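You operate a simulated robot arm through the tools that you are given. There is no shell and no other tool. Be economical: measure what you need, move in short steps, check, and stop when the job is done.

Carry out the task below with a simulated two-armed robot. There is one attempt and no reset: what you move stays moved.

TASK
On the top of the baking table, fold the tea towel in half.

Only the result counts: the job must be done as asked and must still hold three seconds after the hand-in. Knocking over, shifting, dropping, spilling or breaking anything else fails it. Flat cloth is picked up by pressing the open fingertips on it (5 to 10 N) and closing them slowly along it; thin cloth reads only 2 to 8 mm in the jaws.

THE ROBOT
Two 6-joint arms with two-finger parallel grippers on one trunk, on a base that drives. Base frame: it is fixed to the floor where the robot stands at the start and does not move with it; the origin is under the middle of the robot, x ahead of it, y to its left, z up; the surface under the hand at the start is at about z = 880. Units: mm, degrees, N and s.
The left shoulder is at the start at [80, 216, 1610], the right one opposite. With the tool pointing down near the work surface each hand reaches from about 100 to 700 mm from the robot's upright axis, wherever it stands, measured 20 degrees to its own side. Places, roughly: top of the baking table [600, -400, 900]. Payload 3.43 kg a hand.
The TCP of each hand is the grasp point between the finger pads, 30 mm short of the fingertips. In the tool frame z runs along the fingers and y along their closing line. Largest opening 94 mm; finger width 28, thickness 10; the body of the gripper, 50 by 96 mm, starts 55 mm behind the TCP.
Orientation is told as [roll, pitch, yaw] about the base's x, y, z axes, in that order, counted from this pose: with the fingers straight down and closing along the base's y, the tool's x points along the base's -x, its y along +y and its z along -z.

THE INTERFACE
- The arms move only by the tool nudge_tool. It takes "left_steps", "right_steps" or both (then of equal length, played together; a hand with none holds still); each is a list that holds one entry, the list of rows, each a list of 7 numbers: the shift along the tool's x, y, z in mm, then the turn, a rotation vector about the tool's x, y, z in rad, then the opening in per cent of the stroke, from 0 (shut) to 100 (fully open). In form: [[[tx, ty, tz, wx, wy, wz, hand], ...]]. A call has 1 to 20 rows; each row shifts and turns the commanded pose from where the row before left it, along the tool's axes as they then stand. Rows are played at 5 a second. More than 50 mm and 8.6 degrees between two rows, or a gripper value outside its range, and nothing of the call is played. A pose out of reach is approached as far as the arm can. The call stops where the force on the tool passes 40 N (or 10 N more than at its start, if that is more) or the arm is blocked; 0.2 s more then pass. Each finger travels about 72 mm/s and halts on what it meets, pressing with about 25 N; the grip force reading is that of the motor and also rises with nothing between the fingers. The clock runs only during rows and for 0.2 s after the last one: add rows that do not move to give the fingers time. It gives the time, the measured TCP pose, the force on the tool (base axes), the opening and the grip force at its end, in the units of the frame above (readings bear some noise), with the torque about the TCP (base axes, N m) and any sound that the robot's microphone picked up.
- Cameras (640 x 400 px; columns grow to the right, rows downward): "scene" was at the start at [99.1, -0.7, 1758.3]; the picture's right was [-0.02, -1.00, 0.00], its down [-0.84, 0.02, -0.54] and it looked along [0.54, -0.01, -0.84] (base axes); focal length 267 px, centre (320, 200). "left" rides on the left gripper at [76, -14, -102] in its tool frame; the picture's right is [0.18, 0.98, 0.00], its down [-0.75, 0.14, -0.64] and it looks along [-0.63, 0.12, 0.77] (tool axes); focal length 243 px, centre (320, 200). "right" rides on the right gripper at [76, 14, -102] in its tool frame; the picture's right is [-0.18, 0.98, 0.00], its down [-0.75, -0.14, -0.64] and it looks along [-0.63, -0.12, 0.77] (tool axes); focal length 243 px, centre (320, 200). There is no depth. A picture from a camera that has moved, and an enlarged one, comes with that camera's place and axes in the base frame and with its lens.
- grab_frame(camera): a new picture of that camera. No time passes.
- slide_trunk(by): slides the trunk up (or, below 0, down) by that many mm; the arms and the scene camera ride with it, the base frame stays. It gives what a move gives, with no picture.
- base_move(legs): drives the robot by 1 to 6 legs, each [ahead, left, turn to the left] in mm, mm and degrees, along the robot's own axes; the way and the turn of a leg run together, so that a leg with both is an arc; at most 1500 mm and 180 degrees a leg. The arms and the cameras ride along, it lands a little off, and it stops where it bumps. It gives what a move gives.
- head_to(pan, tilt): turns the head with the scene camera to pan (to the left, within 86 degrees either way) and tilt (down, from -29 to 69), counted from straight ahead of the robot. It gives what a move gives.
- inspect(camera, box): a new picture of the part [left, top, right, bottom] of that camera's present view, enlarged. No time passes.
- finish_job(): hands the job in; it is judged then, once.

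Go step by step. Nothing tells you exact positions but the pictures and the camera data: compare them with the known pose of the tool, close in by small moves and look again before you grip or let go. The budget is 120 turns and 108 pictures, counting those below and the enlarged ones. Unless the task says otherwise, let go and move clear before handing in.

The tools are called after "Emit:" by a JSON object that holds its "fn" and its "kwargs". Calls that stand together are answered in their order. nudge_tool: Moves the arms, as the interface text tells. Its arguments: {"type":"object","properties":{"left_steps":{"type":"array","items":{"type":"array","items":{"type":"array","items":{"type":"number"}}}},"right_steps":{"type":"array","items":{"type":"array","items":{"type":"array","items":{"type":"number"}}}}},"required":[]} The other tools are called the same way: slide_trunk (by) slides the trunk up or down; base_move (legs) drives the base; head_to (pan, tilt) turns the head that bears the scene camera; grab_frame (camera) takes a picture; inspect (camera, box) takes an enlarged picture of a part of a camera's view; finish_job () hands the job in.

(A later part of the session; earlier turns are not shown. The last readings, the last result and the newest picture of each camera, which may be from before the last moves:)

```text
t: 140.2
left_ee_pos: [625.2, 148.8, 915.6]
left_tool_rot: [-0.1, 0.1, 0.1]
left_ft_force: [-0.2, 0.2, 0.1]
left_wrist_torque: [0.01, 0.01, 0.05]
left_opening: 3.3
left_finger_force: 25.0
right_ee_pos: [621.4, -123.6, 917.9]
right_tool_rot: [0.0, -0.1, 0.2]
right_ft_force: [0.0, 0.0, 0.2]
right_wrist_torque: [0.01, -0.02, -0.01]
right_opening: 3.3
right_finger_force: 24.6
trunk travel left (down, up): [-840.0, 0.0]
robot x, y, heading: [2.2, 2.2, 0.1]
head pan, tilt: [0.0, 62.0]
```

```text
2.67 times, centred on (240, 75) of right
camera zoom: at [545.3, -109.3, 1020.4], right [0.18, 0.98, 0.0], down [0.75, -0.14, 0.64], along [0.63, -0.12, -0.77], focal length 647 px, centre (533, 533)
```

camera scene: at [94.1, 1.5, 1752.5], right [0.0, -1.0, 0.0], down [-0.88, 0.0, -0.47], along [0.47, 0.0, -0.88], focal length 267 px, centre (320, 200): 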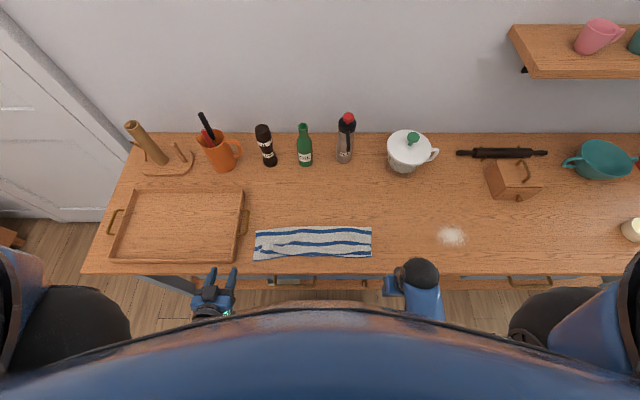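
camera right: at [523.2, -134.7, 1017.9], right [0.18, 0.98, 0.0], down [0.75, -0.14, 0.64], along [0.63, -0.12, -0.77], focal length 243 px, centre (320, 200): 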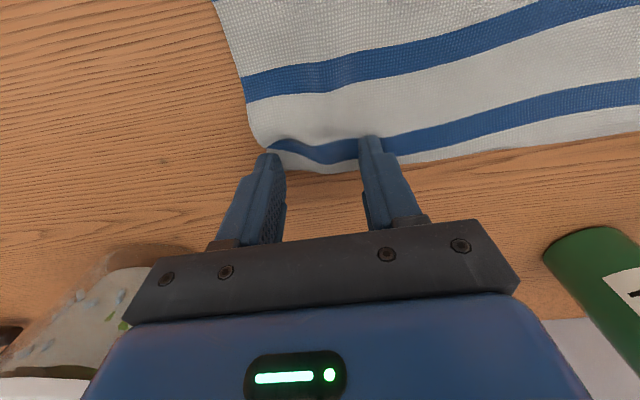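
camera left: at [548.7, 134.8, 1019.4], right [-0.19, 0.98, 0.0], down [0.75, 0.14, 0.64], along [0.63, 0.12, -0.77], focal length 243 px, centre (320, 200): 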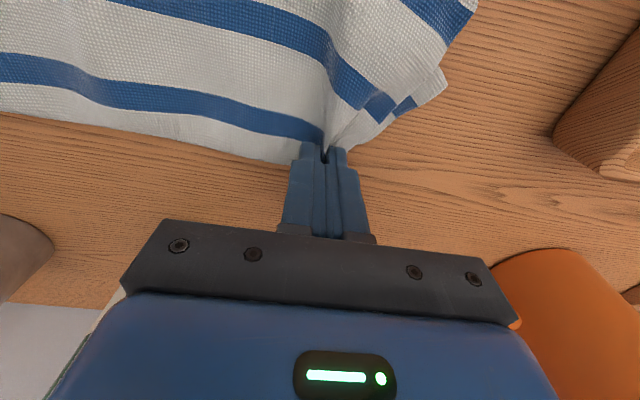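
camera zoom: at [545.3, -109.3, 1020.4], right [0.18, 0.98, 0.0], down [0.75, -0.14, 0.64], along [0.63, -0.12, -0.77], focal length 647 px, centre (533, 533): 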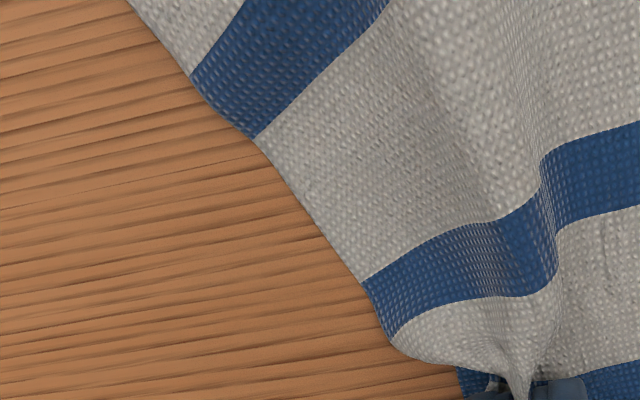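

The fold-under likely re-formed because the edges brushed the table as I swung back at low clearance. I lift high and shake again, then drive the base back so the towel hangs with ample clearance before laying it.

Emit:
{"fn": "nudge_tool", "kwargs": {"left_steps": [[[0, 0, -15, 0, 0, 0, 0], [0, 0, -20, 0, 0, 0, 0], [0, 0, -20, 0, 0, 0, 0], [0, 0, -20, 0, 0, 0, 0], [0, 0, -20, 0, 0, 0, 0], [0, 0, -20, 0, 0, 0, 0], [0, 0, -20, 0, 0, 0, 0], [0, 0, -20, 0, 0, 0, 0], [0, 0, -20, 0, 0, 0, 0], [0, 0, -20, 0, 0, 0, 0], [0, 0, -12, 0, 0, 0, 0], [0, 0, 44, 0, 0, 0, 0], [0, 0, -44, 0, 0, 0, 0], [0, 0, 44, 0, 0, 0, 0], [0, 0, -44, 0, 0, 0, 0], [0, 0, 44, 0, 0, 0, 0], [0, 0, -44, 0, 0, 0, 0], [0, 0, 44, 0, 0, 0, 0], [0, 0, -44, 0, 0, 0, 0], [0, 0, 0, 0, 0, 0, 0]]], "right_steps": [[[0, 0, -15, 0, 0, 0, 0], [0, 0, -20, 0, 0, 0, 0], [0, 0, -20, 0, 0, 0, 0], [0, 0, -20, 0, 0, 0, 0], [0, 0, -20, 0, 0, 0, 0], [0, 0, -20, 0, 0, 0, 0], [0, 0, -20, 0, 0, 0, 0], [0, 0, -20, 0, 0, 0, 0], [0, 0, -20, 0, 0, 0, 0], [0, 0, -20, 0, 0, 0, 0], [0, 0, -12, 0, 0, 0, 0], [0, 0, 44, 0, 0, 0, 0], [0, 0, -44, 0, 0, 0, 0], [0, 0, 44, 0, 0, 0, 0], [0, 0, -44, 0, 0, 0, 0], [0, 0, 44, 0, 0, 0, 0], [0, 0, -44, 0, 0, 0, 0], [0, 0, 44, 0, 0, 0, 0], [0, 0, -44, 0, 0, 0, 0], [0, 0, 0, 0, 0, 0, 0]]]}}

Emit:
{"fn": "base_move", "kwargs": {"legs": [[-85, 0, 0]]}}

Emit:
{"fn": "grab_frame", "kwargs": {"camera": "left"}}

```text
t: 144.4
left_ee_pos: [621.9, 148.9, 1121.9]
left_tool_rot: [-0.1, 0.1, 0.1]
left_ft_force: [0.1, 0.2, -0.3]
left_wrist_torque: [-0.02, -0.01, 0.03]
left_opening: 3.2
left_finger_force: 24.7
right_ee_pos: [622.1, -122.6, 1124.1]
right_tool_rot: [0.0, 0.1, 0.1]
right_ft_force: [0.1, -0.1, -0.1]
right_wrist_torque: [0.02, -0.01, -0.01]
right_opening: 3.4
right_finger_force: 24.5
trunk travel left (down, up): [-840.0, 0.0]
robot x, y, heading: [1.1, 0.3, -0.2]
head pan, tilt: [0.0, 62.0]
```

```text
t: 145.5
left_ee_pos: [551.2, 149.2, 1116.0]
left_tool_rot: [0.0, 0.6, 0.3]
left_ft_force: [0.3, 0.0, -0.8]
left_wrist_torque: [0.0, 0.05, 0.04]
left_opening: 3.1
left_finger_force: 25.0
right_ee_pos: [550.7, -122.6, 1117.3]
right_tool_rot: [0.0, 0.6, 0.2]
right_ft_force: [0.4, -0.1, -0.4]
right_wrist_torque: [-0.02, 0.07, -0.04]
right_opening: 3.3
right_finger_force: 25.5
trunk travel left (down, up): [-840.0, 0.0]
robot x, y, heading: [-84.7, 2.2, 0.1]
head pan, tilt: [0.0, 62.0]
```

```text
4 pictures are left
camera left: at [475.4, 135.2, 1220.1], right [-0.19, 0.98, 0.0], down [0.76, 0.14, 0.63], along [0.62, 0.12, -0.77], focal length 243 px, centre (320, 200)
```

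left: 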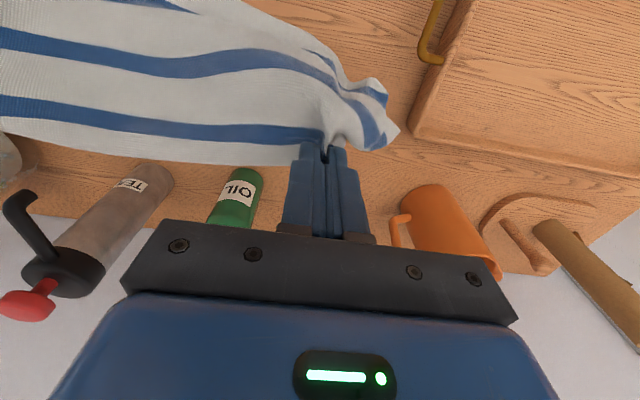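

Emit:
{"fn": "nudge_tool", "kwargs": {"left_steps": [[[5.6, 0, 3.5, 0, 0, 0, 0], [5.6, 0, 3.5, 0, 0, 0, 0], [5.6, 0, 3.5, 0, 0, 0, 0], [5.6, 0, 3.5, 0, 0, 0, 0], [5.6, 0, 3.5, 0, 0, 0, 0], [5.6, 0, 3.5, 0, 0, 0, 0], [5.6, 0, 3.5, 0, 0, 0, 0], [5.6, 0, 3.5, 0, 0, 0, 0], [5.6, 0, 3.5, 0, 0, 0, 0], [5.6, 0, 3.5, 0, 0, 0, 0], [5.6, 0, 3.5, 0, 0, 0, 0], [5.6, 0, 3.5, 0, 0, 0, 0], [0, 0, 0, 0, 0, 0, 0], [0, 0, 0, 0, 0, 0, 0], [0, 0, 0, 0, 0, 0, 0], [0, 0, 0, 0, 0, 0, 0]]], "right_steps": [[[5.6, 0, 3.5, 0, 0, 0, 0], [5.6, 0, 3.5, 0, 0, 0, 0], [5.6, 0, 3.5, 0, 0, 0, 0], [5.6, 0, 3.5, 0, 0, 0, 0], [5.6, 0, 3.5, 0, 0, 0, 0], [5.6, 0, 3.5, 0, 0, 0, 0], [5.6, 0, 3.5, 0, 0, 0, 0], [5.6, 0, 3.5, 0, 0, 0, 0], [5.6, 0, 3.5, 0, 0, 0, 0], [5.6, 0, 3.5, 0, 0, 0, 0], [5.6, 0, 3.5, 0, 0, 0, 0], [5.6, 0, 3.5, 0, 0, 0, 0], [0, 0, 0, 0, 0, 0, 0], [0, 0, 0, 0, 0, 0, 0], [0, 0, 0, 0, 0, 0, 0], [0, 0, 0, 0, 0, 0, 0]]]}}

```text
t: 148.9
left_ee_pos: [472.3, 148.4, 1081.5]
left_tool_rot: [0.0, 0.0, 0.3]
left_ft_force: [-0.3, 0.2, -0.3]
left_wrist_torque: [0.02, 0.0, 0.04]
left_opening: 3.5
left_finger_force: 25.2
right_ee_pos: [473.3, -122.8, 1080.5]
right_tool_rot: [0.0, 0.0, 0.2]
right_ft_force: [0.6, -0.5, -0.3]
right_wrist_torque: [0.0, 0.01, -0.05]
right_opening: 3.2
right_finger_force: 24.6
trunk travel left (down, up): [-840.0, 0.0]
robot x, y, heading: [-85.0, 0.7, 0.2]
head pan, tilt: [0.0, 62.0]
```

Emit:
{"fn": "nudge_tool", "kwargs": {"left_steps": [[[-7, 0, 9, 0, 0, 0, 0], [-7, 0, 9, 0, 0, 0, 0], [-7, 0, 9, 0, 0, 0, 0], [-6.2, 0, 9, 0, 0, 0, 0], [-6.2, 0, 9, 0, 0, 0, 0], [-6.2, 0, 9, 0, 0, 0, 0], [-6.2, 0, 9, 0, 0, 0, 0], [-6.2, 0, 9, 0, 0, 0, 0], [-6.2, 0, 9, 0, 0, 0, 0], [-6.2, 0, 9, 0, 0, 0, 0], [-6.2, 0, 9, 0, 0, 0, 0], [-6.2, 0, 9, 0, 0, 0, 0], [-6.2, 0, 9, 0, 0, 0, 0], [-6.2, 0, 9, 0, 0, 0, 0], [-6.2, 0, 9, 0, 0, 0, 0], [-6.2, 0, 9, 0, 0, 0, 0], [-6.2, 0, 9, 0, 0, 0, 0], [-6.2, 0, 8, 0, 0, 0, 0], [0, 0, 0, 0, 0, 0, 0]]], "right_steps": [[[-7, 0, 9, 0, 0, 0, 0], [-7, 0, 9, 0, 0, 0, 0], [-7, 0, 9, 0, 0, 0, 0], [-6.2, 0, 9, 0, 0, 0, 0], [-6.2, 0, 9, 0, 0, 0, 0], [-6.2, 0, 9, 0, 0, 0, 0], [-6.2, 0, 9, 0, 0, 0, 0], [-6.2, 0, 9, 0, 0, 0, 0], [-6.2, 0, 9, 0, 0, 0, 0], [-6.2, 0, 9, 0, 0, 0, 0], [-6.2, 0, 9, 0, 0, 0, 0], [-6.2, 0, 9, 0, 0, 0, 0], [-6.2, 0, 9, 0, 0, 0, 0], [-6.2, 0, 9, 0, 0, 0, 0], [-6.2, 0, 9, 0, 0, 0, 0], [-6.2, 0, 9, 0, 0, 0, 0], [-6.2, 0, 9, 0, 0, 0, 0], [-6.2, 0, 8, 0, 0, 0, 0], [0, 0, 0, 0, 0, 0, 0]]]}}

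Emit:
{"fn": "inspect", "kwargs": {"camera": "scene", "box": [240, 140, 400, 230]}}

```text
t: 152.9
left_ee_pos: [567.2, 149.9, 932.2]
left_tool_rot: [-0.1, -0.1, 0.3]
left_ft_force: [-0.1, -0.3, 0.5]
left_wrist_torque: [0.01, -0.01, 0.01]
left_opening: 3.4
left_finger_force: 24.7
left hand out of reach, approached as far as the arm can: row 16, 17, 18
right_ee_pos: [564.7, -126.5, 935.2]
right_tool_rot: [-0.2, -0.1, 0.2]
right_ft_force: [0.1, -0.3, -0.2]
right_wrist_torque: [0.04, 0.0, -0.01]
right_opening: 3.5
right_finger_force: 25.0
right hand out of reach, approached as far as the arm can: row 16, 17, 18
trunk travel left (down, up): [-840.0, 0.0]
robot x, y, heading: [-78.6, 0.7, -0.0]
head pan, tilt: [0.0, 62.0]
```

```text
4.00 times, centred on (320, 185) of scene
camera zoom: at [11.5, 1.3, 1752.4], right [0.0, -1.0, 0.0], down [-0.88, 0.0, -0.47], along [0.47, 0.0, -0.88], focal length 1069 px, centre (320, 260)
```

zoom: 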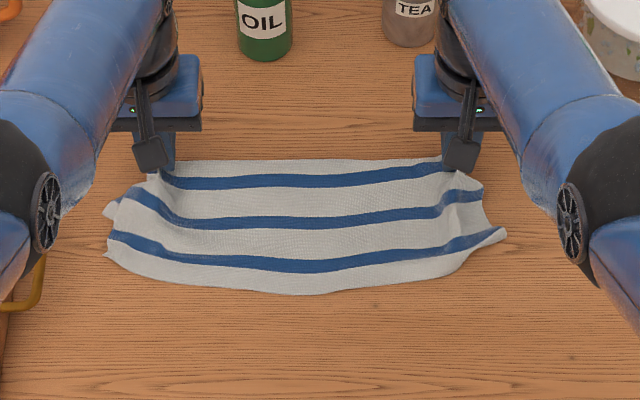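

The arms ran out of reach just at the end. I drive the base forward a little, which also drags the trailing edges straight, then lower fully.

Emit:
{"fn": "base_move", "kwargs": {"legs": [[45, 0, 0]]}}

Emit:
{"fn": "nudge_tool", "kwargs": {"left_steps": [[[0, 0, 4, 0, 0, 0, 0], [0, 0, 4, 0, 0, 0, 0], [0, 0, 0, 0, 0, 0, 0]]], "right_steps": [[[0, 0, 4, 0, 0, 0, 0], [0, 0, 4, 0, 0, 0, 0], [0, 0, 0, 0, 0, 0, 0]]]}}

```text
t: 153.8
left_ee_pos: [602.9, 151.0, 938.3]
left_tool_rot: [-0.1, -0.5, 0.3]
left_ft_force: [-0.3, 0.3, -0.3]
left_wrist_torque: [-0.01, -0.06, 0.02]
left_opening: 3.6
left_finger_force: 25.0
right_ee_pos: [601.7, -126.7, 941.9]
right_tool_rot: [-0.1, -0.4, 0.2]
right_ft_force: [-0.4, -0.6, 0.1]
right_wrist_torque: [-0.01, -0.03, -0.01]
right_opening: 3.4
right_finger_force: 24.4
trunk travel left (down, up): [-840.0, 0.0]
robot x, y, heading: [-34.6, 4.4, -0.0]
head pan, tilt: [0.0, 62.0]
```

```text
t: 154.6
left_ee_pos: [606.8, 150.4, 931.4]
left_tool_rot: [-0.1, -0.3, 0.2]
left_ft_force: [-0.7, -0.3, 0.1]
left_wrist_torque: [-0.03, -0.01, 0.03]
left_opening: 3.5
left_finger_force: 25.0
left hand out of reach, approached as far as the arm can: row 2
right_ee_pos: [602.6, -127.0, 930.2]
right_tool_rot: [-0.1, -0.2, 0.2]
right_ft_force: [-0.9, 0.1, 0.4]
right_wrist_torque: [0.01, 0.05, -0.02]
right_opening: 3.3
right_finger_force: 24.7
trunk travel left (down, up): [-840.0, 0.0]
robot x, y, heading: [-38.5, -0.3, -0.1]
head pan, tilt: [0.0, 62.0]
```

Emit:
{"fn": "nudge_tool", "kwargs": {"left_steps": [[[7, 0, 0, 0, 0, 0, 0], [7, 0, 0, 0, 0, 0, 0], [7, 0, 0, 0, 0, 0, 0]]], "right_steps": [[[7, 0, 0, 0, 0, 0, 0], [7, 0, 0, 0, 0, 0, 0], [7, 0, 0, 0, 0, 0, 0]]]}}

Emit:
{"fn": "base_move", "kwargs": {"legs": [[38, 0, 0]]}}

Emit:
{"fn": "nudge_tool", "kwargs": {"left_steps": [[[0, 0, 5, 0, 0, 0, 0], [0, 0, 5, 0, 0, 0, 0], [0, 0, 3, 0, 0, 0, 0], [0, 0, 0, 0, 0, 0, 0]]], "right_steps": [[[0, 0, 5, 0, 0, 0, 0], [0, 0, 5, 0, 0, 0, 0], [0, 0, 3, 0, 0, 0, 0], [0, 0, 0, 0, 0, 0, 0]]]}}

```text
t: 155.4
left_ee_pos: [599.8, 149.2, 921.5]
left_tool_rot: [-0.1, 0.1, 0.2]
left_ft_force: [0.0, 0.7, -0.1]
left_wrist_torque: [0.0, 0.0, 0.02]
left_opening: 3.2
left_finger_force: 24.8
left hand out of reach, approached as far as the arm can: row 1, 2, 3
right_ee_pos: [587.5, -126.9, 927.1]
right_tool_rot: [-0.1, -0.1, 0.3]
right_ft_force: [0.2, -0.5, 0.2]
right_wrist_torque: [0.01, 0.0, 0.0]
right_opening: 3.5
right_finger_force: 25.5
trunk travel left (down, up): [-840.0, 0.0]
robot x, y, heading: [-39.3, -0.8, 0.3]
head pan, tilt: [0.0, 62.0]
```

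```text
t: 156.2
left_ee_pos: [632.8, 149.1, 925.5]
left_tool_rot: [-0.1, -0.3, 0.2]
left_ft_force: [-0.6, -0.1, 0.5]
left_wrist_torque: [-0.04, -0.05, 0.05]
left_opening: 3.4
left_finger_force: 25.3
right_ee_pos: [619.7, -125.6, 933.0]
right_tool_rot: [-0.1, -0.4, 0.1]
right_ft_force: [-0.8, 0.2, 1.0]
right_wrist_torque: [-0.06, -0.04, -0.01]
right_opening: 3.5
right_finger_force: 25.0
trunk travel left (down, up): [-840.0, 0.0]
robot x, y, heading: [-2.2, 1.0, -0.1]
head pan, tilt: [0.0, 62.0]
```

```text
t: 157.2
left_ee_pos: [633.8, 149.9, 913.5]
left_tool_rot: [-0.1, 0.0, 0.2]
left_ft_force: [-3.6, -0.2, 17.0]
left_wrist_torque: [0.15, 0.26, 0.07]
left_opening: 3.3
left_finger_force: 24.6
left hand out of reach, approached as far as the arm can: row 2
right_ee_pos: [624.2, -126.2, 915.7]
right_tool_rot: [-0.1, -0.1, 0.2]
right_ft_force: [0.2, -0.3, -0.5]
right_wrist_torque: [-0.03, -0.01, 0.01]
right_opening: 3.3
right_finger_force: 25.2
trunk travel left (down, up): [-840.0, 0.0]
robot x, y, heading: [-0.8, 3.2, 0.2]
head pan, tilt: [0.0, 62.0]
```

Emit:
{"fn": "nudge_tool", "kwargs": {"left_steps": [[[0, 0, -2, 0, 0, 0, 0], [9, 0, 0, 0, 0, 0, 0], [0, 0, 0, 0, 0, 0, 0]]], "right_steps": [[[0, 0, 1.5, 0, 0, 0, 0], [0, 0, 1, 0, 0, 0, 0], [0, 0, 0, 0, 0, 0, 0]]]}}

```text
t: 158.1
left_ee_pos: [625.8, 148.8, 913.0]
left_tool_rot: [0.0, 0.1, 0.2]
left_ft_force: [-0.2, -0.4, 11.5]
left_wrist_torque: [0.09, 0.08, 0.05]
left_opening: 3.4
left_finger_force: 25.2
right_ee_pos: [625.7, -126.0, 913.4]
right_tool_rot: [-0.1, -0.2, 0.3]
right_ft_force: [-0.2, -0.1, 3.6]
right_wrist_torque: [0.0, 0.05, 0.0]
right_opening: 3.3
right_finger_force: 25.5
trunk travel left (down, up): [-840.0, 0.0]
robot x, y, heading: [-2.2, 0.7, 0.2]
head pan, tilt: [0.0, 62.0]
```

Both hands are level and pressing lightly. I open while spreading outward, then lift off and back for a look.

Emit:
{"fn": "nudge_tool", "kwargs": {"left_steps": [[[0, 0, -0.4, 0, 0, 0, 0], [0, 2.3, 0, 0, 0, 0, 5], [0, 2.3, 0, 0, 0, 0, 10], [0, 2.3, 0, 0, 0, 0, 15], [0, 2.3, 0, 0, 0, 0, 20], [0, 2.3, 0, 0, 0, 0, 25], [0, 2.3, 0, 0, 0, 0, 30], [0, 2.3, 0, 0, 0, 0, 35], [0, 2.3, 0, 0, 0, 0, 40], [0, 2.3, 0, 0, 0, 0, 45], [0, 2.3, 0, 0, 0, 0, 50], [0, 0, 0, 0, 0, 0, 50]]], "right_steps": [[[0, 0, 0.4, 0, 0, 0, 0], [0, -2.3, 0, 0, 0, 0, 5], [0, -2.3, 0, 0, 0, 0, 10], [0, -2.3, 0, 0, 0, 0, 15], [0, -2.3, 0, 0, 0, 0, 20], [0, -2.3, 0, 0, 0, 0, 25], [0, -2.3, 0, 0, 0, 0, 30], [0, -2.3, 0, 0, 0, 0, 35], [0, -2.3, 0, 0, 0, 0, 40], [0, -2.3, 0, 0, 0, 0, 45], [0, -2.3, 0, 0, 0, 0, 50], [0, 0, 0, 0, 0, 0, 50]]]}}

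Emit:
{"fn": "nudge_tool", "kwargs": {"left_steps": [[[0, 0, -10, 0, 0, 0, 50], [0, 0, -30, 0, 0, 0, 50], [0, 0, -30, 0, 0, 0, 50], [0, 40, -20, 0, 0, 0, 50], [20, 30, 0, 0, 0, 0, 50], [40, 0, 0, 0, 0, 0, 50], [40, 0, 0, 0, 0, 0, 50], [0, 0, 0, 0, 0, 0, 50]]], "right_steps": [[[0, 0, -10, 0, 0, 0, 50], [0, 0, -30, 0, 0, 0, 50], [0, 0, -30, 0, 0, 0, 50], [0, -40, -20, 0, 0, 0, 50], [20, -30, 0, 0, 0, 0, 50], [40, -30, 0, 0, 0, 0, 50], [40, 0, 0, 0, 0, 0, 50], [0, 0, 0, 0, 0, 0, 50]]]}}

Emit:
{"fn": "inspect", "kwargs": {"camera": "left", "box": [100, 60, 340, 210]}}

```text
t: 160.7
left_ee_pos: [625.9, 172.1, 912.6]
left_tool_rot: [-0.1, 0.2, 0.2]
left_ft_force: [-1.0, -3.0, 8.2]
left_wrist_torque: [0.09, 0.09, 0.02]
left_opening: 45.4
left_finger_force: 0.1
right_ee_pos: [623.9, -148.4, 911.9]
right_tool_rot: [-0.1, 0.0, 0.2]
right_ft_force: [1.4, 3.8, 5.9]
right_wrist_torque: [-0.03, 0.01, -0.02]
right_opening: 45.0
right_finger_force: 0.0
trunk travel left (down, up): [-840.0, 0.0]
robot x, y, heading: [-1.1, -1.4, -0.1]
head pan, tilt: [0.0, 62.0]
```

```text
t: 162.4
left_ee_pos: [525.4, 241.8, 1001.5]
left_tool_rot: [-0.1, 0.3, 0.3]
left_ft_force: [0.7, 0.3, 0.1]
left_wrist_torque: [0.01, 0.01, 0.01]
left_opening: 46.9
left_finger_force: 0.1
right_ee_pos: [526.1, -248.9, 1001.0]
right_tool_rot: [-0.1, 0.1, 0.1]
right_ft_force: [-0.3, 0.1, 0.6]
right_wrist_torque: [0.02, 0.01, -0.03]
right_opening: 47.2
right_finger_force: 0.0
trunk travel left (down, up): [-840.0, 0.0]
robot x, y, heading: [-2.0, 3.7, 0.0]
head pan, tilt: [0.0, 62.0]
```

```text
2.67 times, centred on (220, 135) of left
camera zoom: at [450.6, 228.8, 1105.0], right [-0.19, 0.98, 0.0], down [0.76, 0.14, 0.64], along [0.63, 0.12, -0.77], focal length 647 px, centre (587, 373)
```

zoom: 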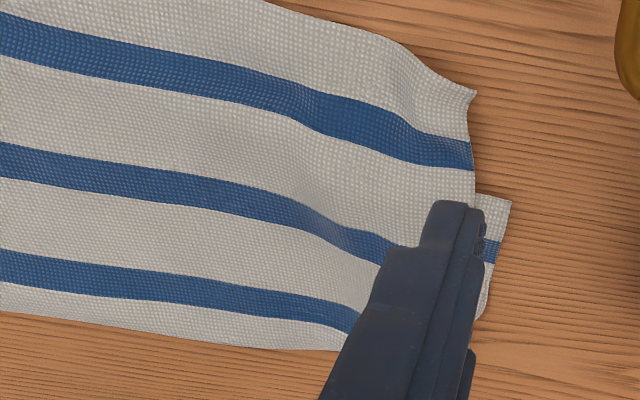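

The left side shows the bottom layer still tucked under. I'll reset it: take the top layer's near edge, which lies singly on the table, and pull it towards me so all the tucks peel open, then refold in one pass. I measure the right corner first.

Emit:
{"fn": "inspect", "kwargs": {"camera": "right", "box": [300, 60, 540, 210]}}

```text
2.67 times, centred on (420, 135) of right
camera zoom: at [449.0, -235.7, 1104.7], right [0.18, 0.98, 0.0], down [0.75, -0.14, 0.64], along [0.63, -0.12, -0.77], focal length 647 px, centre (53, 373)
```

zoom: 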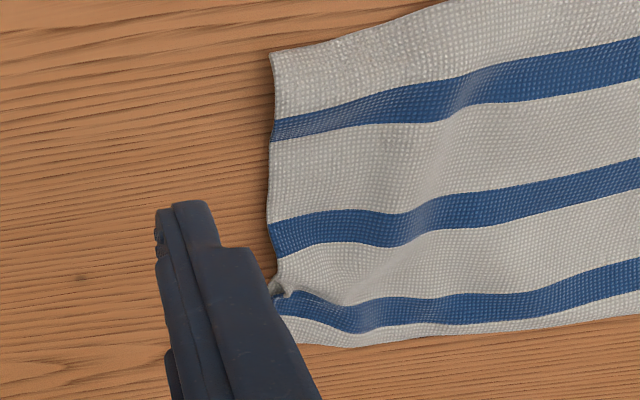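

Emit:
{"fn": "nudge_tool", "kwargs": {"left_steps": [[[6, -37, 0, 0, 0, 0, 50], [5, -38, 0, 0, 0, 0, 50], [0, 0, 0, 0, 0, 0, 50], [0, 0, 30, 0, 0, 0, 50], [0, 0, 30, 0, 0, 0, 50], [0, 0, 22, 0, 0, 0, 50], [0, 0, 3, 0, 0, 0, 50], [0, 0, 0, 0, 0, 0, 50]]], "right_steps": [[[5, 40, 0, 0, 0, 0, 50], [4, 40, 0, 0, 0, 0, 50], [4, 28, 0, 0, 0, 0, 50], [0, 0, 30, 0, 0, 0, 50], [0, 0, 30, 0, 0, 0, 50], [0, 0, 22, 0, 0, 0, 50], [0, 0, 3, 0, 0, 0, 50], [0, 0, 0, 0, 0, 0, 50]]]}}

```text
t: 164.2
left_ee_pos: [516.2, 167.3, 917.5]
left_tool_rot: [-0.1, 0.2, 0.3]
left_ft_force: [-0.1, -1.1, 0.2]
left_wrist_torque: [-0.01, 0.03, 0.0]
left_opening: 47.1
left_finger_force: 0.0
right_ee_pos: [512.4, -143.3, 915.9]
right_tool_rot: [-0.2, -0.1, 0.2]
right_ft_force: [0.3, -0.6, 0.4]
right_wrist_torque: [-0.01, -0.03, 0.0]
right_opening: 46.8
right_finger_force: 0.0
trunk travel left (down, up): [-840.0, 0.0]
robot x, y, heading: [-1.6, -0.0, 0.3]
head pan, tilt: [0.0, 62.0]
```

Emit:
{"fn": "nudge_tool", "kwargs": {"left_steps": [[[1, 0, 2, 0, 0, 0, 50], [0, 0, 1.5, 0, 0, 0, 50], [0, 0, 1, 0, 0, 0, 50], [0, 0, 0, 0, 0, 0, 50]]], "right_steps": [[[0, 0, 2, 0, 0, 0, 50], [0, 0, 1.5, 0, 0, 0, 50], [0, 0, 1, 0, 0, 0, 50], [0, 0, 0, 0, 0, 0, 50]]]}}

```text
t: 165.2
left_ee_pos: [515.5, 167.8, 913.7]
left_tool_rot: [-0.2, 0.2, 0.1]
left_ft_force: [0.5, 0.4, -0.6]
left_wrist_torque: [0.02, 0.0, -0.02]
left_opening: 47.3
left_finger_force: 0.0
right_ee_pos: [511.4, -141.8, 912.3]
right_tool_rot: [0.0, 0.0, 0.3]
right_ft_force: [-0.1, -0.6, 2.4]
right_wrist_torque: [0.04, -0.01, 0.0]
right_opening: 46.9
right_finger_force: 0.1
trunk travel left (down, up): [-840.0, 0.0]
robot x, y, heading: [-2.0, 1.0, 0.1]
head pan, tilt: [0.0, 62.0]
```

Emit:
{"fn": "nudge_tool", "kwargs": {"left_steps": [[[0, 0, 0.8, 0, 0, 0, 50], [0, 0, 0.8, 0, 0, 0, 50], [0, 0, 0, 0, 0, 0, 50]]], "right_steps": [[[0, 0, 0.5, 0, 0, 0, 50], [0, 0, 0, 0, 0, 0, 50], [0, 0, 0, 0, 0, 0, 50]]]}}

```text
t: 166.1
left_ee_pos: [514.4, 166.6, 910.4]
left_tool_rot: [-0.1, 0.2, 0.2]
left_ft_force: [0.5, 0.6, 0.4]
left_wrist_torque: [0.01, 0.0, -0.02]
left_opening: 47.2
left_finger_force: 0.3
right_ee_pos: [512.7, -141.8, 912.4]
right_tool_rot: [-0.1, 0.0, 0.1]
right_ft_force: [2.8, -0.2, 7.4]
right_wrist_torque: [0.07, -0.06, -0.02]
right_opening: 47.3
right_finger_force: 0.1
trunk travel left (down, up): [-840.0, 0.0]
robot x, y, heading: [-2.2, -1.1, 0.1]
head pan, tilt: [0.0, 62.0]
```

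Emit:
{"fn": "nudge_tool", "kwargs": {"left_steps": [[[0, 0, 0.8, 0, 0, 0, 50], [0, 0, 0.3, 0, 0, 0, 50], [0, 0, 0, 0, 0, 0, 50]]]}}

```text
t: 166.8
left_ee_pos: [513.9, 167.5, 911.7]
left_tool_rot: [-0.1, 0.0, 0.3]
left_ft_force: [-1.1, 0.8, 8.9]
left_wrist_torque: [0.12, -0.04, 0.01]
left_opening: 47.0
left_finger_force: 0.1
right_ee_pos: [510.6, -141.4, 911.0]
right_tool_rot: [-0.1, -0.1, 0.2]
right_ft_force: [1.9, 0.5, 7.0]
right_wrist_torque: [0.1, -0.08, -0.03]
right_opening: 47.3
right_finger_force: 0.0
trunk travel left (down, up): [-840.0, 0.0]
robot x, y, heading: [0.5, -1.6, 0.1]
head pan, tilt: [0.0, 62.0]
```

Both hands press at 7–9 N. I close slowly.

Emit:
{"fn": "nudge_tool", "kwargs": {"left_steps": [[[0, -2.3, 0, 0, 0, 0, 45], [0, -2.3, 0, 0, 0, 0, 40], [0, -2.3, 0, 0, 0, 0, 35], [0, -2.3, 0, 0, 0, 0, 30], [0, -2.3, 0, 0, 0, 0, 25], [0, -2.3, 0, 0, 0, 0, 20], [0, -2.3, 0, 0, 0, 0, 15], [0, -2.3, 0, 0, 0, 0, 10], [0, -2.3, 0, 0, 0, 0, 5], [0, -1, 0, 0, 0, 0, 0], [0, 0, 0, 0, 0, 0, 0], [0, 0, 0, 0, 0, 0, 0]]], "right_steps": [[[0, 2.3, 0, 0, 0, 0, 45], [0, 2.3, 0, 0, 0, 0, 40], [0, 2.3, 0, 0, 0, 0, 35], [0, 2.3, 0, 0, 0, 0, 30], [0, 2.3, 0, 0, 0, 0, 25], [0, 2.3, 0, 0, 0, 0, 20], [0, 2.3, 0, 0, 0, 0, 15], [0, 2.3, 0, 0, 0, 0, 10], [0, 2.3, 0, 0, 0, 0, 5], [0, 1, 0, 0, 0, 0, 0], [0, 0, 0, 0, 0, 0, 0], [0, 0, 0, 0, 0, 0, 0]]]}}

```text
t: 169.4
left_ee_pos: [513.6, 145.1, 911.0]
left_tool_rot: [-0.1, -0.1, 0.2]
left_ft_force: [0.5, 4.9, 19.1]
left_wrist_torque: [0.19, -0.09, 0.05]
left_opening: 2.5
left_finger_force: 24.8
right_ee_pos: [509.9, -119.3, 912.4]
right_tool_rot: [0.0, -0.2, 0.1]
right_ft_force: [0.0, 0.5, 3.0]
right_wrist_torque: [-0.03, -0.08, 0.01]
right_opening: 3.0
right_finger_force: 25.1
trunk travel left (down, up): [-840.0, 0.0]
robot x, y, heading: [-3.8, 0.8, 0.1]
head pan, tilt: [0.0, 62.0]
```

Both grips hold cloth. I raise slightly and pull the edge towards me to peel the towel flat.

Emit:
{"fn": "nudge_tool", "kwargs": {"left_steps": [[[0, 0, -6, 0, 0, 0, 0], [8, 0, -6, 0, 0, 0, 0], [14, 0, 0, 0, 0, 0, 0], [14, 0, 0, 0, 0, 0, 0], [14, 0, 0, 0, 0, 0, 0], [14, 0, 0, 0, 0, 0, 0], [14, 0, 0, 0, 0, 0, 0], [14, 0, 0, 0, 0, 0, 0], [14, 0, 0, 0, 0, 0, 0], [14, 0, 0, 0, 0, 0, 0], [14, 0, 0, 0, 0, 0, 0], [14, 0, 0, 0, 0, 0, 0], [14, 0, 0, 0, 0, 0, 0], [14, 0, 0, 0, 0, 0, 0], [14, 0, 0, 0, 0, 0, 0], [8, 0, 0, 0, 0, 0, 0], [0, 0, 0, 0, 0, 0, 0]]], "right_steps": [[[0, 0, -6, 0, 0, 0, 0], [8, 0, -6, 0, 0, 0, 0], [14, 0, 0, 0, 0, 0, 0], [14, 0, 0, 0, 0, 0, 0], [14, 0, 0, 0, 0, 0, 0], [14, 0, 0, 0, 0, 0, 0], [14, 0, 0, 0, 0, 0, 0], [14, 0, 0, 0, 0, 0, 0], [14, 0, 0, 0, 0, 0, 0], [14, 0, 0, 0, 0, 0, 0], [14, 0, 0, 0, 0, 0, 0], [14, 0, 0, 0, 0, 0, 0], [14, 0, 0, 0, 0, 0, 0], [14, 0, 0, 0, 0, 0, 0], [14, 0, 0, 0, 0, 0, 0], [8, 0, 0, 0, 0, 0, 0], [0, 0, 0, 0, 0, 0, 0]]]}}

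Emit:
{"fn": "grab_frame", "kwargs": {"camera": "scene"}}

```text
t: 173.1
left_ee_pos: [316.7, 145.0, 923.5]
left_tool_rot: [-0.1, 0.1, 0.2]
left_ft_force: [-0.3, -0.6, -0.9]
left_wrist_torque: [-0.01, -0.04, 0.0]
left_opening: 2.6
left_finger_force: 25.1
right_ee_pos: [315.1, -120.3, 922.8]
right_tool_rot: [-0.1, 0.0, 0.2]
right_ft_force: [0.6, 0.2, -1.1]
right_wrist_torque: [-0.03, 0.01, 0.06]
right_opening: 3.0
right_finger_force: 25.0
trunk travel left (down, up): [-840.0, 0.0]
robot x, y, heading: [-0.1, 1.4, 0.3]
head pan, tilt: [0.0, 62.0]
```

```text
0 pictures are left
camera scene: at [92.9, 1.5, 1752.5], right [0.0, -1.0, 0.0], down [-0.88, 0.0, -0.47], along [0.47, 0.0, -0.88], focal length 267 px, centre (320, 200)
```

scene: 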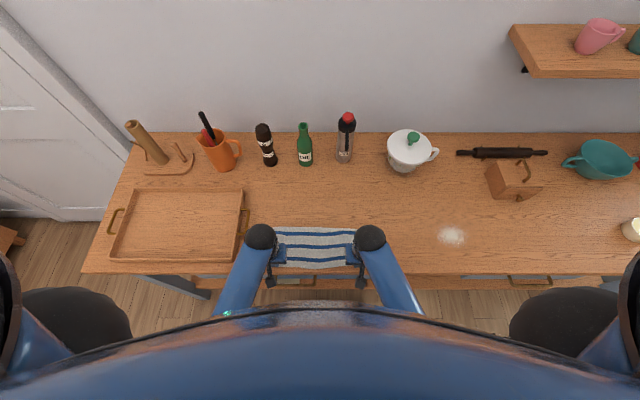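

No pictures are left, but this view showed the towel sliding as a folded packet, about x 306–450, with both hands holding its upper near edge. I'll finish by geometry: lift by that edge, shake it open hanging clear, then lay the lower half trailing and bring the held edge back down over it.

Emit:
{"fn": "nudge_tool", "kwargs": {"left_steps": [[[-15, 0, -10, 0, 0, 0, 0], [-15, 0, -10, 0, 0, 0, 0], [-15, 0, -10, 0, 0, 0, 0], [-15, 0, -10, 0, 0, 0, 0], [-15, 0, -10, 0, 0, 0, 0], [-15, 0, -10, 0, 0, 0, 0], [-15, 0, -10, 0, 0, 0, 0], [-15, 0, -10, 0, 0, 0, 0], [-15, 0, -10, 0, 0, 0, 0], [-15, 0, -10, 0, 0, 0, 0], [-15, 0, -10, 0, 0, 0, 0], [-15, 0, -10, 0, 0, 0, 0], [-15, 0, -10, 0, 0, 0, 0], [-15, 0, -10, 0, 0, 0, 0], [-15, 0, -10, 0, 0, 0, 0], [-15, 0, -10, 0, 0, 0, 0], [0, 0, 0, 0, 0, 0, 0]]], "right_steps": [[[-15, 0, -10, 0, 0, 0, 0], [-15, 0, -10, 0, 0, 0, 0], [-15, 0, -10, 0, 0, 0, 0], [-15, 0, -10, 0, 0, 0, 0], [-15, 0, -10, 0, 0, 0, 0], [-15, 0, -10, 0, 0, 0, 0], [-15, 0, -10, 0, 0, 0, 0], [-15, 0, -10, 0, 0, 0, 0], [-15, 0, -10, 0, 0, 0, 0], [-15, 0, -10, 0, 0, 0, 0], [-15, 0, -10, 0, 0, 0, 0], [-15, 0, -10, 0, 0, 0, 0], [-15, 0, -10, 0, 0, 0, 0], [-15, 0, -10, 0, 0, 0, 0], [-15, 0, -10, 0, 0, 0, 0], [-15, 0, -10, 0, 0, 0, 0], [0, 0, 0, 0, 0, 0, 0]]]}}

Emit:
{"fn": "base_move", "kwargs": {"legs": [[-180, 0, 0]]}}

```text
t: 176.7
left_ee_pos: [557.9, 144.9, 1081.7]
left_tool_rot: [-0.1, 0.2, 0.3]
left_ft_force: [0.6, -0.3, 0.5]
left_wrist_torque: [-0.03, 0.0, 0.01]
left_opening: 2.5
left_finger_force: 25.0
right_ee_pos: [554.0, -120.1, 1082.5]
right_tool_rot: [-0.1, 0.0, 0.3]
right_ft_force: [-0.9, 0.7, -0.3]
right_wrist_torque: [0.02, 0.03, 0.02]
right_opening: 3.1
right_finger_force: 24.8
trunk travel left (down, up): [-840.0, 0.0]
robot x, y, heading: [-0.3, -1.3, 0.3]
head pan, tilt: [0.0, 62.0]
```

```text
t: 178.2
left_ee_pos: [379.9, 145.6, 1080.7]
left_tool_rot: [-0.1, 0.5, 0.2]
left_ft_force: [0.3, -0.5, -0.3]
left_wrist_torque: [0.02, 0.02, 0.0]
left_opening: 2.6
left_finger_force: 25.1
right_ee_pos: [377.0, -119.0, 1082.5]
right_tool_rot: [-0.1, 0.2, 0.3]
right_ft_force: [-0.5, -0.1, -0.7]
right_wrist_torque: [-0.02, 0.03, 0.03]
right_opening: 3.0
right_finger_force: 24.8
trunk travel left (down, up): [-840.0, 0.0]
robot x, y, heading: [-181.8, 3.8, 0.0]
head pan, tilt: [0.0, 62.0]
```

Emit:
{"fn": "nudge_tool", "kwargs": {"left_steps": [[[-15, 0, -9, 0, 0, 0, 0], [-15, 0, -9, 0, 0, 0, 0], [-15, 0, -9, 0, 0, 0, 0], [-15, 0, -9, 0, 0, 0, 0], [-15, 0, -9, 0, 0, 0, 0], [-15, 0, -9, 0, 0, 0, 0], [-15, 0, -9, 0, 0, 0, 0], [-15, 0, -9, 0, 0, 0, 0], [-15, 0, -9, 0, 0, 0, 0], [-10, 0, -9, 0, 0, 0, 0], [-10, 0, -9, 0, 0, 0, 0], [0, 0, 0, 0, 0, 0, 0]]], "right_steps": [[[-18, 0, -9, 0, 0, 0, 0], [-15, 0, -9, 0, 0, 0, 0], [-15, 0, -9, 0, 0, 0, 0], [-15, 0, -9, 0, 0, 0, 0], [-15, 0, -9, 0, 0, 0, 0], [-15, 0, -9, 0, 0, 0, 0], [-15, 0, -9, 0, 0, 0, 0], [-15, 0, -9, 0, 0, 0, 0], [-15, 0, -9, 0, 0, 0, 0], [-10, 0, -9, 0, 0, 0, 0], [-10, 0, -9, 0, 0, 0, 0], [0, 0, 0, 0, 0, 0, 0]]]}}

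```text
t: 180.8
left_ee_pos: [533.4, 146.2, 1180.4]
left_tool_rot: [0.0, 0.2, 0.3]
left_ft_force: [-0.5, -0.7, 0.4]
left_wrist_torque: [0.01, -0.02, 0.02]
left_opening: 2.5
left_finger_force: 24.8
right_ee_pos: [531.1, -118.5, 1181.2]
right_tool_rot: [-0.1, 0.0, 0.3]
right_ft_force: [0.0, -0.6, 0.1]
right_wrist_torque: [-0.01, -0.02, -0.01]
right_opening: 2.9
right_finger_force: 24.9
trunk travel left (down, up): [-840.0, 0.0]
robot x, y, heading: [-179.1, -2.9, 0.1]
head pan, tilt: [0.0, 62.0]
```

The full towel now hangs nearly clear. I go slightly higher and shake it vertically without letting it touch the table.

Emit:
{"fn": "nudge_tool", "kwargs": {"left_steps": [[[-8, 0, -10, 0, 0, 0, 0], [-8, 0, -10, 0, 0, 0, 0], [0, 0, 0, 0, 0, 0, 0], [0, 0, 38, 0, 0, 0, 0], [0, 0, -38, 0, 0, 0, 0], [0, 0, 38, 0, 0, 0, 0], [0, 0, -38, 0, 0, 0, 0], [0, 0, 38, 0, 0, 0, 0], [0, 0, -38, 0, 0, 0, 0], [0, 0, 38, 0, 0, 0, 0], [0, 0, -38, 0, 0, 0, 0], [0, 0, 38, 0, 0, 0, 0], [0, 0, -38, 0, 0, 0, 0], [0, 0, 38, 0, 0, 0, 0], [0, 0, -38, 0, 0, 0, 0], [0, 0, 0, 0, 0, 0, 0], [0, 0, 0, 0, 0, 0, 0], [0, 0, 0, 0, 0, 0, 0]]], "right_steps": [[[-8, 0, -10, 0, 0, 0, 0], [-8, 0, -10, 0, 0, 0, 0], [0, 0, 0, 0, 0, 0, 0], [0, 0, 38, 0, 0, 0, 0], [0, 0, -38, 0, 0, 0, 0], [0, 0, 38, 0, 0, 0, 0], [0, 0, -38, 0, 0, 0, 0], [0, 0, 38, 0, 0, 0, 0], [0, 0, -38, 0, 0, 0, 0], [0, 0, 38, 0, 0, 0, 0], [0, 0, -38, 0, 0, 0, 0], [0, 0, 38, 0, 0, 0, 0], [0, 0, -38, 0, 0, 0, 0], [0, 0, 38, 0, 0, 0, 0], [0, 0, -38, 0, 0, 0, 0], [0, 0, 0, 0, 0, 0, 0], [0, 0, 0, 0, 0, 0, 0], [0, 0, 0, 0, 0, 0, 0]]]}}

```text
t: 184.6
left_ee_pos: [550.2, 146.8, 1199.2]
left_tool_rot: [-0.1, 0.2, 0.2]
left_ft_force: [-0.1, -0.8, 1.0]
left_wrist_torque: [0.0, 0.02, -0.03]
left_opening: 2.4
left_finger_force: 25.7
right_ee_pos: [547.8, -118.8, 1202.0]
right_tool_rot: [-0.1, 0.0, 0.2]
right_ft_force: [0.3, 0.0, -0.5]
right_wrist_torque: [0.0, 0.0, 0.01]
right_opening: 3.0
right_finger_force: 24.4
trunk travel left (down, up): [-840.0, 0.0]
robot x, y, heading: [-180.5, 1.1, 0.0]
head pan, tilt: [0.0, 62.0]
```

Emit:
{"fn": "base_move", "kwargs": {"legs": [[-30, 0, 0], [-30, 0, 0], [-30, 0, 0]]}}

Emit:
{"fn": "nudge_tool", "kwargs": {"left_steps": [[[0, 0, 0, 0, 0, 0, 0], [0, 0, 0, 0, 0, 0, 0], [0, 0, 0, 0, 0, 0, 0], [0, 0, 0, 0, 0, 0, 0], [0, 0, 0, 0, 0, 0, 0], [0, 0, 6, 0, 0, 0, 0], [0, 0, 6, 0, 0, 0, 0], [0, 0, 6, 0, 0, 0, 0], [0, 0, 6, 0, 0, 0, 0], [0, 0, 6, 0, 0, 0, 0], [0, 0, 0, 0, 0, 0, 0], [0, 0, 0, 0, 0, 0, 0], [0, 0, 0, 0, 0, 0, 0]]], "right_steps": [[[0, 0, 0, 0, 0, 0, 0], [0, 0, 0, 0, 0, 0, 0], [0, 0, 0, 0, 0, 0, 0], [0, 0, 0, 0, 0, 0, 0], [0, 0, 0, 0, 0, 0, 0], [0, 0, 6, 0, 0, 0, 0], [0, 0, 6, 0, 0, 0, 0], [0, 0, 6, 0, 0, 0, 0], [0, 0, 6, 0, 0, 0, 0], [0, 0, 6, 0, 0, 0, 0], [0, 0, 0, 0, 0, 0, 0], [0, 0, 0, 0, 0, 0, 0], [0, 0, 0, 0, 0, 0, 0]]]}}

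```text
t: 186.3
left_ee_pos: [463.8, 147.3, 1197.4]
left_tool_rot: [-0.1, 0.4, 0.3]
left_ft_force: [0.7, -0.2, -0.1]
left_wrist_torque: [0.0, 0.03, 0.0]
left_opening: 2.8
left_finger_force: 25.0
right_ee_pos: [463.3, -118.1, 1200.0]
right_tool_rot: [-0.2, 0.2, 0.2]
right_ft_force: [1.8, 0.8, -0.6]
right_wrist_torque: [0.01, 0.0, -0.01]
right_opening: 3.0
right_finger_force: 25.0
trunk travel left (down, up): [-840.0, 0.0]
robot x, y, heading: [-267.8, 1.7, -0.2]
head pan, tilt: [0.0, 62.0]
```

```text
t: 189.1
left_ee_pos: [460.7, 146.8, 1168.9]
left_tool_rot: [-0.1, 0.2, 0.2]
left_ft_force: [-0.1, 0.5, -0.2]
left_wrist_torque: [-0.01, 0.0, 0.01]
left_opening: 2.5
left_finger_force: 24.7
right_ee_pos: [458.4, -118.4, 1170.9]
right_tool_rot: [-0.2, 0.0, 0.2]
right_ft_force: [-0.6, -0.5, -0.6]
right_wrist_torque: [-0.01, -0.03, 0.0]
right_opening: 2.6
right_finger_force: 25.0
trunk travel left (down, up): [-840.0, 0.0]
robot x, y, heading: [-269.6, 1.3, -0.1]
head pan, tilt: [0.0, 62.0]
```

The towel hangs clear and still. I now lay the lower half, alternating short base drives forward with lowering.

Emit:
{"fn": "base_move", "kwargs": {"legs": [[35, 0, 0]]}}

Emit:
{"fn": "nudge_tool", "kwargs": {"left_steps": [[[2, 0, 7, 0, 0, 0, 0], [2, 0, 7, 0, 0, 0, 0], [2, 0, 7, 0, 0, 0, 0], [2, 0, 7, 0, 0, 0, 0]]], "right_steps": [[[2, 0, 7, 0, 0, 0, 0], [2, 0, 7, 0, 0, 0, 0], [2, 0, 7, 0, 0, 0, 0], [2, 0, 7, 0, 0, 0, 0]]]}}

Emit:
{"fn": "base_move", "kwargs": {"legs": [[35, 0, 0]]}}

Emit:
{"fn": "nudge_tool", "kwargs": {"left_steps": [[[2, 0, 7, 0, 0, 0, 0], [2, 0, 7, 0, 0, 0, 0], [2, 0, 7, 0, 0, 0, 0], [2, 0, 7, 0, 0, 0, 0]]], "right_steps": [[[2, 0, 7, 0, 0, 0, 0], [2, 0, 7, 0, 0, 0, 0], [2, 0, 7, 0, 0, 0, 0], [2, 0, 7, 0, 0, 0, 0]]]}}

Emit:
{"fn": "base_move", "kwargs": {"legs": [[35, 0, 0]]}}

Emit:
{"fn": "nudge_tool", "kwargs": {"left_steps": [[[2, 0, 7, 0, 0, 0, 0], [2, 0, 7, 0, 0, 0, 0], [2, 0, 7, 0, 0, 0, 0], [2, 0, 7, 0, 0, 0, 0]]], "right_steps": [[[2, 0, 7, 0, 0, 0, 0], [2, 0, 7, 0, 0, 0, 0], [2, 0, 7, 0, 0, 0, 0], [2, 0, 7, 0, 0, 0, 0]]]}}

```text
t: 189.9
left_ee_pos: [487.3, 147.2, 1174.3]
left_tool_rot: [-0.1, -0.1, 0.2]
left_ft_force: [-1.4, -1.1, 1.0]
left_wrist_torque: [-0.04, -0.07, 0.03]
left_opening: 2.4
left_finger_force: 24.4
right_ee_pos: [486.5, -118.7, 1176.6]
right_tool_rot: [-0.1, -0.4, 0.3]
right_ft_force: [-0.8, -0.4, 0.3]
right_wrist_torque: [-0.01, -0.07, -0.02]
right_opening: 2.9
right_finger_force: 25.7
trunk travel left (down, up): [-840.0, 0.0]
robot x, y, heading: [-236.2, 1.0, -0.0]
head pan, tilt: [0.0, 62.0]
```

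```text
t: 190.9
left_ee_pos: [486.9, 145.9, 1140.9]
left_tool_rot: [-0.2, 0.1, 0.2]
left_ft_force: [0.5, 0.4, 0.0]
left_wrist_torque: [-0.02, 0.0, 0.0]
left_opening: 2.6
left_finger_force: 24.8
right_ee_pos: [485.1, -118.2, 1142.6]
right_tool_rot: [-0.1, -0.1, 0.2]
right_ft_force: [0.0, 0.7, 0.0]
right_wrist_torque: [-0.01, -0.01, 0.02]
right_opening: 2.9
right_finger_force: 24.8
trunk travel left (down, up): [-840.0, 0.0]
robot x, y, heading: [-237.6, 3.9, 0.1]
head pan, tilt: [0.0, 62.0]
```

```text
t: 191.8
left_ee_pos: [514.8, 145.7, 1145.2]
left_tool_rot: [-0.2, -0.3, 0.2]
left_ft_force: [-0.5, 0.0, 0.6]
left_wrist_torque: [-0.01, -0.06, 0.0]
left_opening: 2.4
left_finger_force: 25.3
right_ee_pos: [514.3, -118.7, 1148.6]
right_tool_rot: [-0.1, -0.4, 0.2]
right_ft_force: [0.4, -0.9, 0.2]
right_wrist_torque: [0.02, -0.03, 0.04]
right_opening: 3.2
right_finger_force: 25.3
trunk travel left (down, up): [-840.0, 0.0]
robot x, y, heading: [-202.4, -2.3, 0.2]
head pan, tilt: [0.0, 62.0]
```

```text
t: 192.8
left_ee_pos: [512.9, 144.7, 1112.7]
left_tool_rot: [-0.1, 0.1, 0.2]
left_ft_force: [-0.4, -0.3, -0.1]
left_wrist_torque: [0.02, 0.03, -0.01]
left_opening: 2.4
left_finger_force: 25.2
right_ee_pos: [512.0, -119.5, 1114.6]
right_tool_rot: [-0.2, -0.1, 0.2]
right_ft_force: [0.9, -0.1, 0.2]
right_wrist_torque: [-0.01, 0.03, 0.0]
right_opening: 2.9
right_finger_force: 25.1
trunk travel left (down, up): [-840.0, 0.0]
robot x, y, heading: [-204.5, -0.8, -0.1]
head pan, tilt: [0.0, 62.0]
```

```text
t: 193.6
left_ee_pos: [542.5, 145.1, 1117.1]
left_tool_rot: [-0.2, -0.3, 0.1]
left_ft_force: [-0.6, -0.7, 0.6]
left_wrist_torque: [-0.04, -0.03, -0.03]
left_opening: 2.4
left_finger_force: 25.2
right_ee_pos: [541.6, -118.8, 1120.0]
right_tool_rot: [-0.1, -0.4, 0.1]
right_ft_force: [-0.9, -0.1, -0.3]
right_wrist_torque: [-0.01, -0.03, 0.04]
right_opening: 3.0
right_finger_force: 24.3
trunk travel left (down, up): [-840.0, 0.0]
robot x, y, heading: [-166.1, -0.8, 0.0]
head pan, tilt: [0.0, 62.0]
```

```text
t: 194.6
left_ee_pos: [540.8, 145.1, 1084.5]
left_tool_rot: [-0.2, 0.2, 0.2]
left_ft_force: [-1.1, 0.0, 0.4]
left_wrist_torque: [-0.02, 0.02, -0.01]
left_opening: 2.5
left_finger_force: 24.7
right_ee_pos: [539.2, -119.1, 1085.8]
right_tool_rot: [-0.1, 0.0, 0.2]
right_ft_force: [-0.5, 0.0, -0.6]
right_wrist_torque: [0.01, 0.03, 0.02]
right_opening: 3.0
right_finger_force: 25.4
trunk travel left (down, up): [-840.0, 0.0]
robot x, y, heading: [-166.0, -3.6, 0.0]
head pan, tilt: [0.0, 62.0]
```

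Emit:
{"fn": "base_move", "kwargs": {"legs": [[35, 0, 0]]}}

Emit:
{"fn": "nudge_tool", "kwargs": {"left_steps": [[[2, 0, 7, 0, 0, 0, 0], [2, 0, 7, 0, 0, 0, 0], [2, 0, 7, 0, 0, 0, 0], [2, 0, 7, 0, 0, 0, 0]]], "right_steps": [[[2, 0, 7, 0, 0, 0, 0], [2, 0, 7, 0, 0, 0, 0], [2, 0, 7, 0, 0, 0, 0], [2, 0, 7, 0, 0, 0, 0]]]}}

Emit:
{"fn": "base_move", "kwargs": {"legs": [[35, 0, 0]]}}

Emit:
{"fn": "nudge_tool", "kwargs": {"left_steps": [[[2, 0, 7, 0, 0, 0, 0], [2, 0, 7, 0, 0, 0, 0], [2, 0, 7, 0, 0, 0, 0], [2, 0, 7, 0, 0, 0, 0], [0, 0, 0, 0, 0, 0, 0]]], "right_steps": [[[2, 0, 7, 0, 0, 0, 0], [2, 0, 7, 0, 0, 0, 0], [2, 0, 7, 0, 0, 0, 0], [2, 0, 7, 0, 0, 0, 0], [0, 0, 0, 0, 0, 0, 0]]]}}

```text
t: 195.5
left_ee_pos: [569.1, 144.0, 1089.3]
left_tool_rot: [0.0, -0.2, 0.2]
left_ft_force: [0.3, 0.3, 0.4]
left_wrist_torque: [0.0, -0.03, -0.02]
left_opening: 2.8
left_finger_force: 25.0
right_ee_pos: [568.1, -119.2, 1091.6]
right_tool_rot: [-0.1, -0.4, 0.2]
right_ft_force: [-0.3, 0.5, 0.4]
right_wrist_torque: [0.0, -0.01, 0.05]
right_opening: 3.1
right_finger_force: 25.0
trunk travel left (down, up): [-840.0, 0.0]
robot x, y, heading: [-130.2, -0.4, 0.3]
head pan, tilt: [0.0, 62.0]
```

```text
t: 196.5
left_ee_pos: [566.5, 145.2, 1056.2]
left_tool_rot: [0.0, 0.2, 0.2]
left_ft_force: [0.3, -0.1, -0.6]
left_wrist_torque: [-0.05, -0.02, -0.01]
left_opening: 2.6
left_finger_force: 25.1
right_ee_pos: [565.6, -121.2, 1058.5]
right_tool_rot: [-0.1, 0.0, 0.2]
right_ft_force: [-0.2, 0.4, -0.8]
right_wrist_torque: [-0.01, 0.01, 0.01]
right_opening: 3.1
right_finger_force: 24.9
trunk travel left (down, up): [-840.0, 0.0]
robot x, y, heading: [-127.2, 1.0, -0.1]
head pan, tilt: [0.0, 62.0]
```

```text
t: 197.4
left_ee_pos: [595.4, 144.5, 1061.3]
left_tool_rot: [-0.1, -0.2, 0.2]
left_ft_force: [-0.5, -0.3, 0.6]
left_wrist_torque: [-0.05, -0.02, 0.02]
left_opening: 2.8
left_finger_force: 24.9
right_ee_pos: [593.0, -119.5, 1064.1]
right_tool_rot: [-0.2, -0.4, 0.2]
right_ft_force: [-1.1, 1.1, -0.6]
right_wrist_torque: [0.03, -0.03, 0.04]
right_opening: 3.0
right_finger_force: 24.9
trunk travel left (down, up): [-840.0, 0.0]
robot x, y, heading: [-98.9, 0.2, 0.2]
head pan, tilt: [0.0, 62.0]
```

```text
t: 198.6
left_ee_pos: [595.0, 144.3, 1028.4]
left_tool_rot: [-0.1, 0.4, 0.2]
left_ft_force: [0.8, -0.5, -1.0]
left_wrist_torque: [-0.02, 0.0, -0.01]
left_opening: 2.4
left_finger_force: 24.9
right_ee_pos: [594.2, -120.0, 1029.8]
right_tool_rot: [-0.1, 0.1, 0.1]
right_ft_force: [0.1, 0.3, 0.5]
right_wrist_torque: [0.0, 0.02, 0.01]
right_opening: 2.8
right_finger_force: 25.1
trunk travel left (down, up): [-840.0, 0.0]
robot x, y, heading: [-97.2, 1.8, -0.1]
head pan, tilt: [0.0, 62.0]
```

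The lower half is laid, with its tail at about x 500 and the crease at about x 618 by reckoning. I bring the held edge back over and down onto the tail edge.

Emit:
{"fn": "nudge_tool", "kwargs": {"left_steps": [[[12, 0, 2, 0, 0, 0, 0], [12, 0, 4, 0, 0, 0, 0], [12, 0, 7, 0, 0, 0, 0], [12, 0, 9, 0, 0, 0, 0], [11, 0, 12, 0, 0, 0, 0], [10, 0, 14, 0, 0, 0, 0], [8, 0, 16, 0, 0, 0, 0], [6, 0, 18, 0, 0, 0, 0], [4, 0, 15, 0, 0, 0, 0], [3, 0, 11, 0, 0, 0, 0], [0, 0, 3, 0, 0, 0, 0], [0, 0, 0, 0, 0, 0, 0]]], "right_steps": [[[12, 0, 2, 0, 0, 0, 0], [12, 0, 4, 0, 0, 0, 0], [12, 0, 7, 0, 0, 0, 0], [12, 0, 9, 0, 0, 0, 0], [11, 0, 12, 0, 0, 0, 0], [10, 0, 14, 0, 0, 0, 0], [8, 0, 16, 0, 0, 0, 0], [6, 0, 18, 0, 0, 0, 0], [4, 0, 15, 0, 0, 0, 0], [3, 0, 11, 0, 0, 0, 0], [0, 0, 4, 0, 0, 0, 0], [0, 0, 0, 0, 0, 0, 0]]]}}

```text
t: 201.2
left_ee_pos: [503.6, 143.6, 917.9]
left_tool_rot: [-0.1, 0.2, 0.2]
left_ft_force: [0.6, 0.1, 0.3]
left_wrist_torque: [-0.02, -0.01, 0.01]
left_opening: 2.7
left_finger_force: 24.8
right_ee_pos: [502.5, -119.9, 919.1]
right_tool_rot: [-0.2, -0.1, 0.2]
right_ft_force: [0.4, -0.3, 0.8]
right_wrist_torque: [-0.02, 0.0, 0.03]
right_opening: 2.9
right_finger_force: 24.6
trunk travel left (down, up): [-840.0, 0.0]
robot x, y, heading: [-98.6, 0.8, 0.1]
head pan, tilt: [0.0, 62.0]
```

Emit:
{"fn": "nudge_tool", "kwargs": {"left_steps": [[[0, 0, 3, 0, 0, 0, 0], [0, 0, 1.5, 0, 0, 0, 0], [0, 0, 0.7, 0, 0, 0, 0], [0, 0, 0, 0, 0, 0, 0]]], "right_steps": [[[0, 0, 3.5, 0, 0, 0, 0], [0, 0, 1.5, 0, 0, 0, 0], [0, 0, 0.7, 0, 0, 0, 0], [0, 0, 0, 0, 0, 0, 0]]]}}

```text
t: 202.2
left_ee_pos: [502.5, 144.1, 912.9]
left_tool_rot: [-0.1, 0.2, 0.2]
left_ft_force: [0.6, 0.1, 0.0]
left_wrist_torque: [-0.03, -0.01, 0.01]
left_opening: 2.7
left_finger_force: 25.6
right_ee_pos: [500.8, -121.4, 914.0]
right_tool_rot: [-0.2, 0.0, 0.2]
right_ft_force: [-0.6, 0.1, 0.0]
right_wrist_torque: [0.0, -0.01, 0.01]
right_opening: 3.2
right_finger_force: 25.3
trunk travel left (down, up): [-840.0, 0.0]
robot x, y, heading: [-93.7, -1.0, 0.1]
head pan, tilt: [0.0, 62.0]
```

Emit:
{"fn": "nudge_tool", "kwargs": {"left_steps": [[[0, 0, 1, 0, 0, 0, 0], [0, 0, 0.7, 0, 0, 0, 0], [0, 0, 0, 0, 0, 0, 0]]], "right_steps": [[[0, 0, 1, 0, 0, 0, 0], [0, 0, 1, 0, 0, 0, 0], [0, 0, 0, 0, 0, 0, 0]]]}}

```text
t: 203.0
left_ee_pos: [502.3, 144.6, 912.3]
left_tool_rot: [-0.2, 0.1, 0.2]
left_ft_force: [0.2, -0.4, 3.3]
left_wrist_torque: [-0.05, -0.01, 0.02]
left_opening: 2.4
left_finger_force: 24.6
right_ee_pos: [501.6, -120.7, 912.6]
right_tool_rot: [-0.1, -0.1, 0.3]
right_ft_force: [0.3, -1.2, 3.8]
right_wrist_torque: [-0.04, -0.05, -0.01]
right_opening: 3.0
right_finger_force: 24.9
trunk travel left (down, up): [-840.0, 0.0]
robot x, y, heading: [-100.1, 2.1, 0.2]
head pan, tilt: [0.0, 62.0]
```

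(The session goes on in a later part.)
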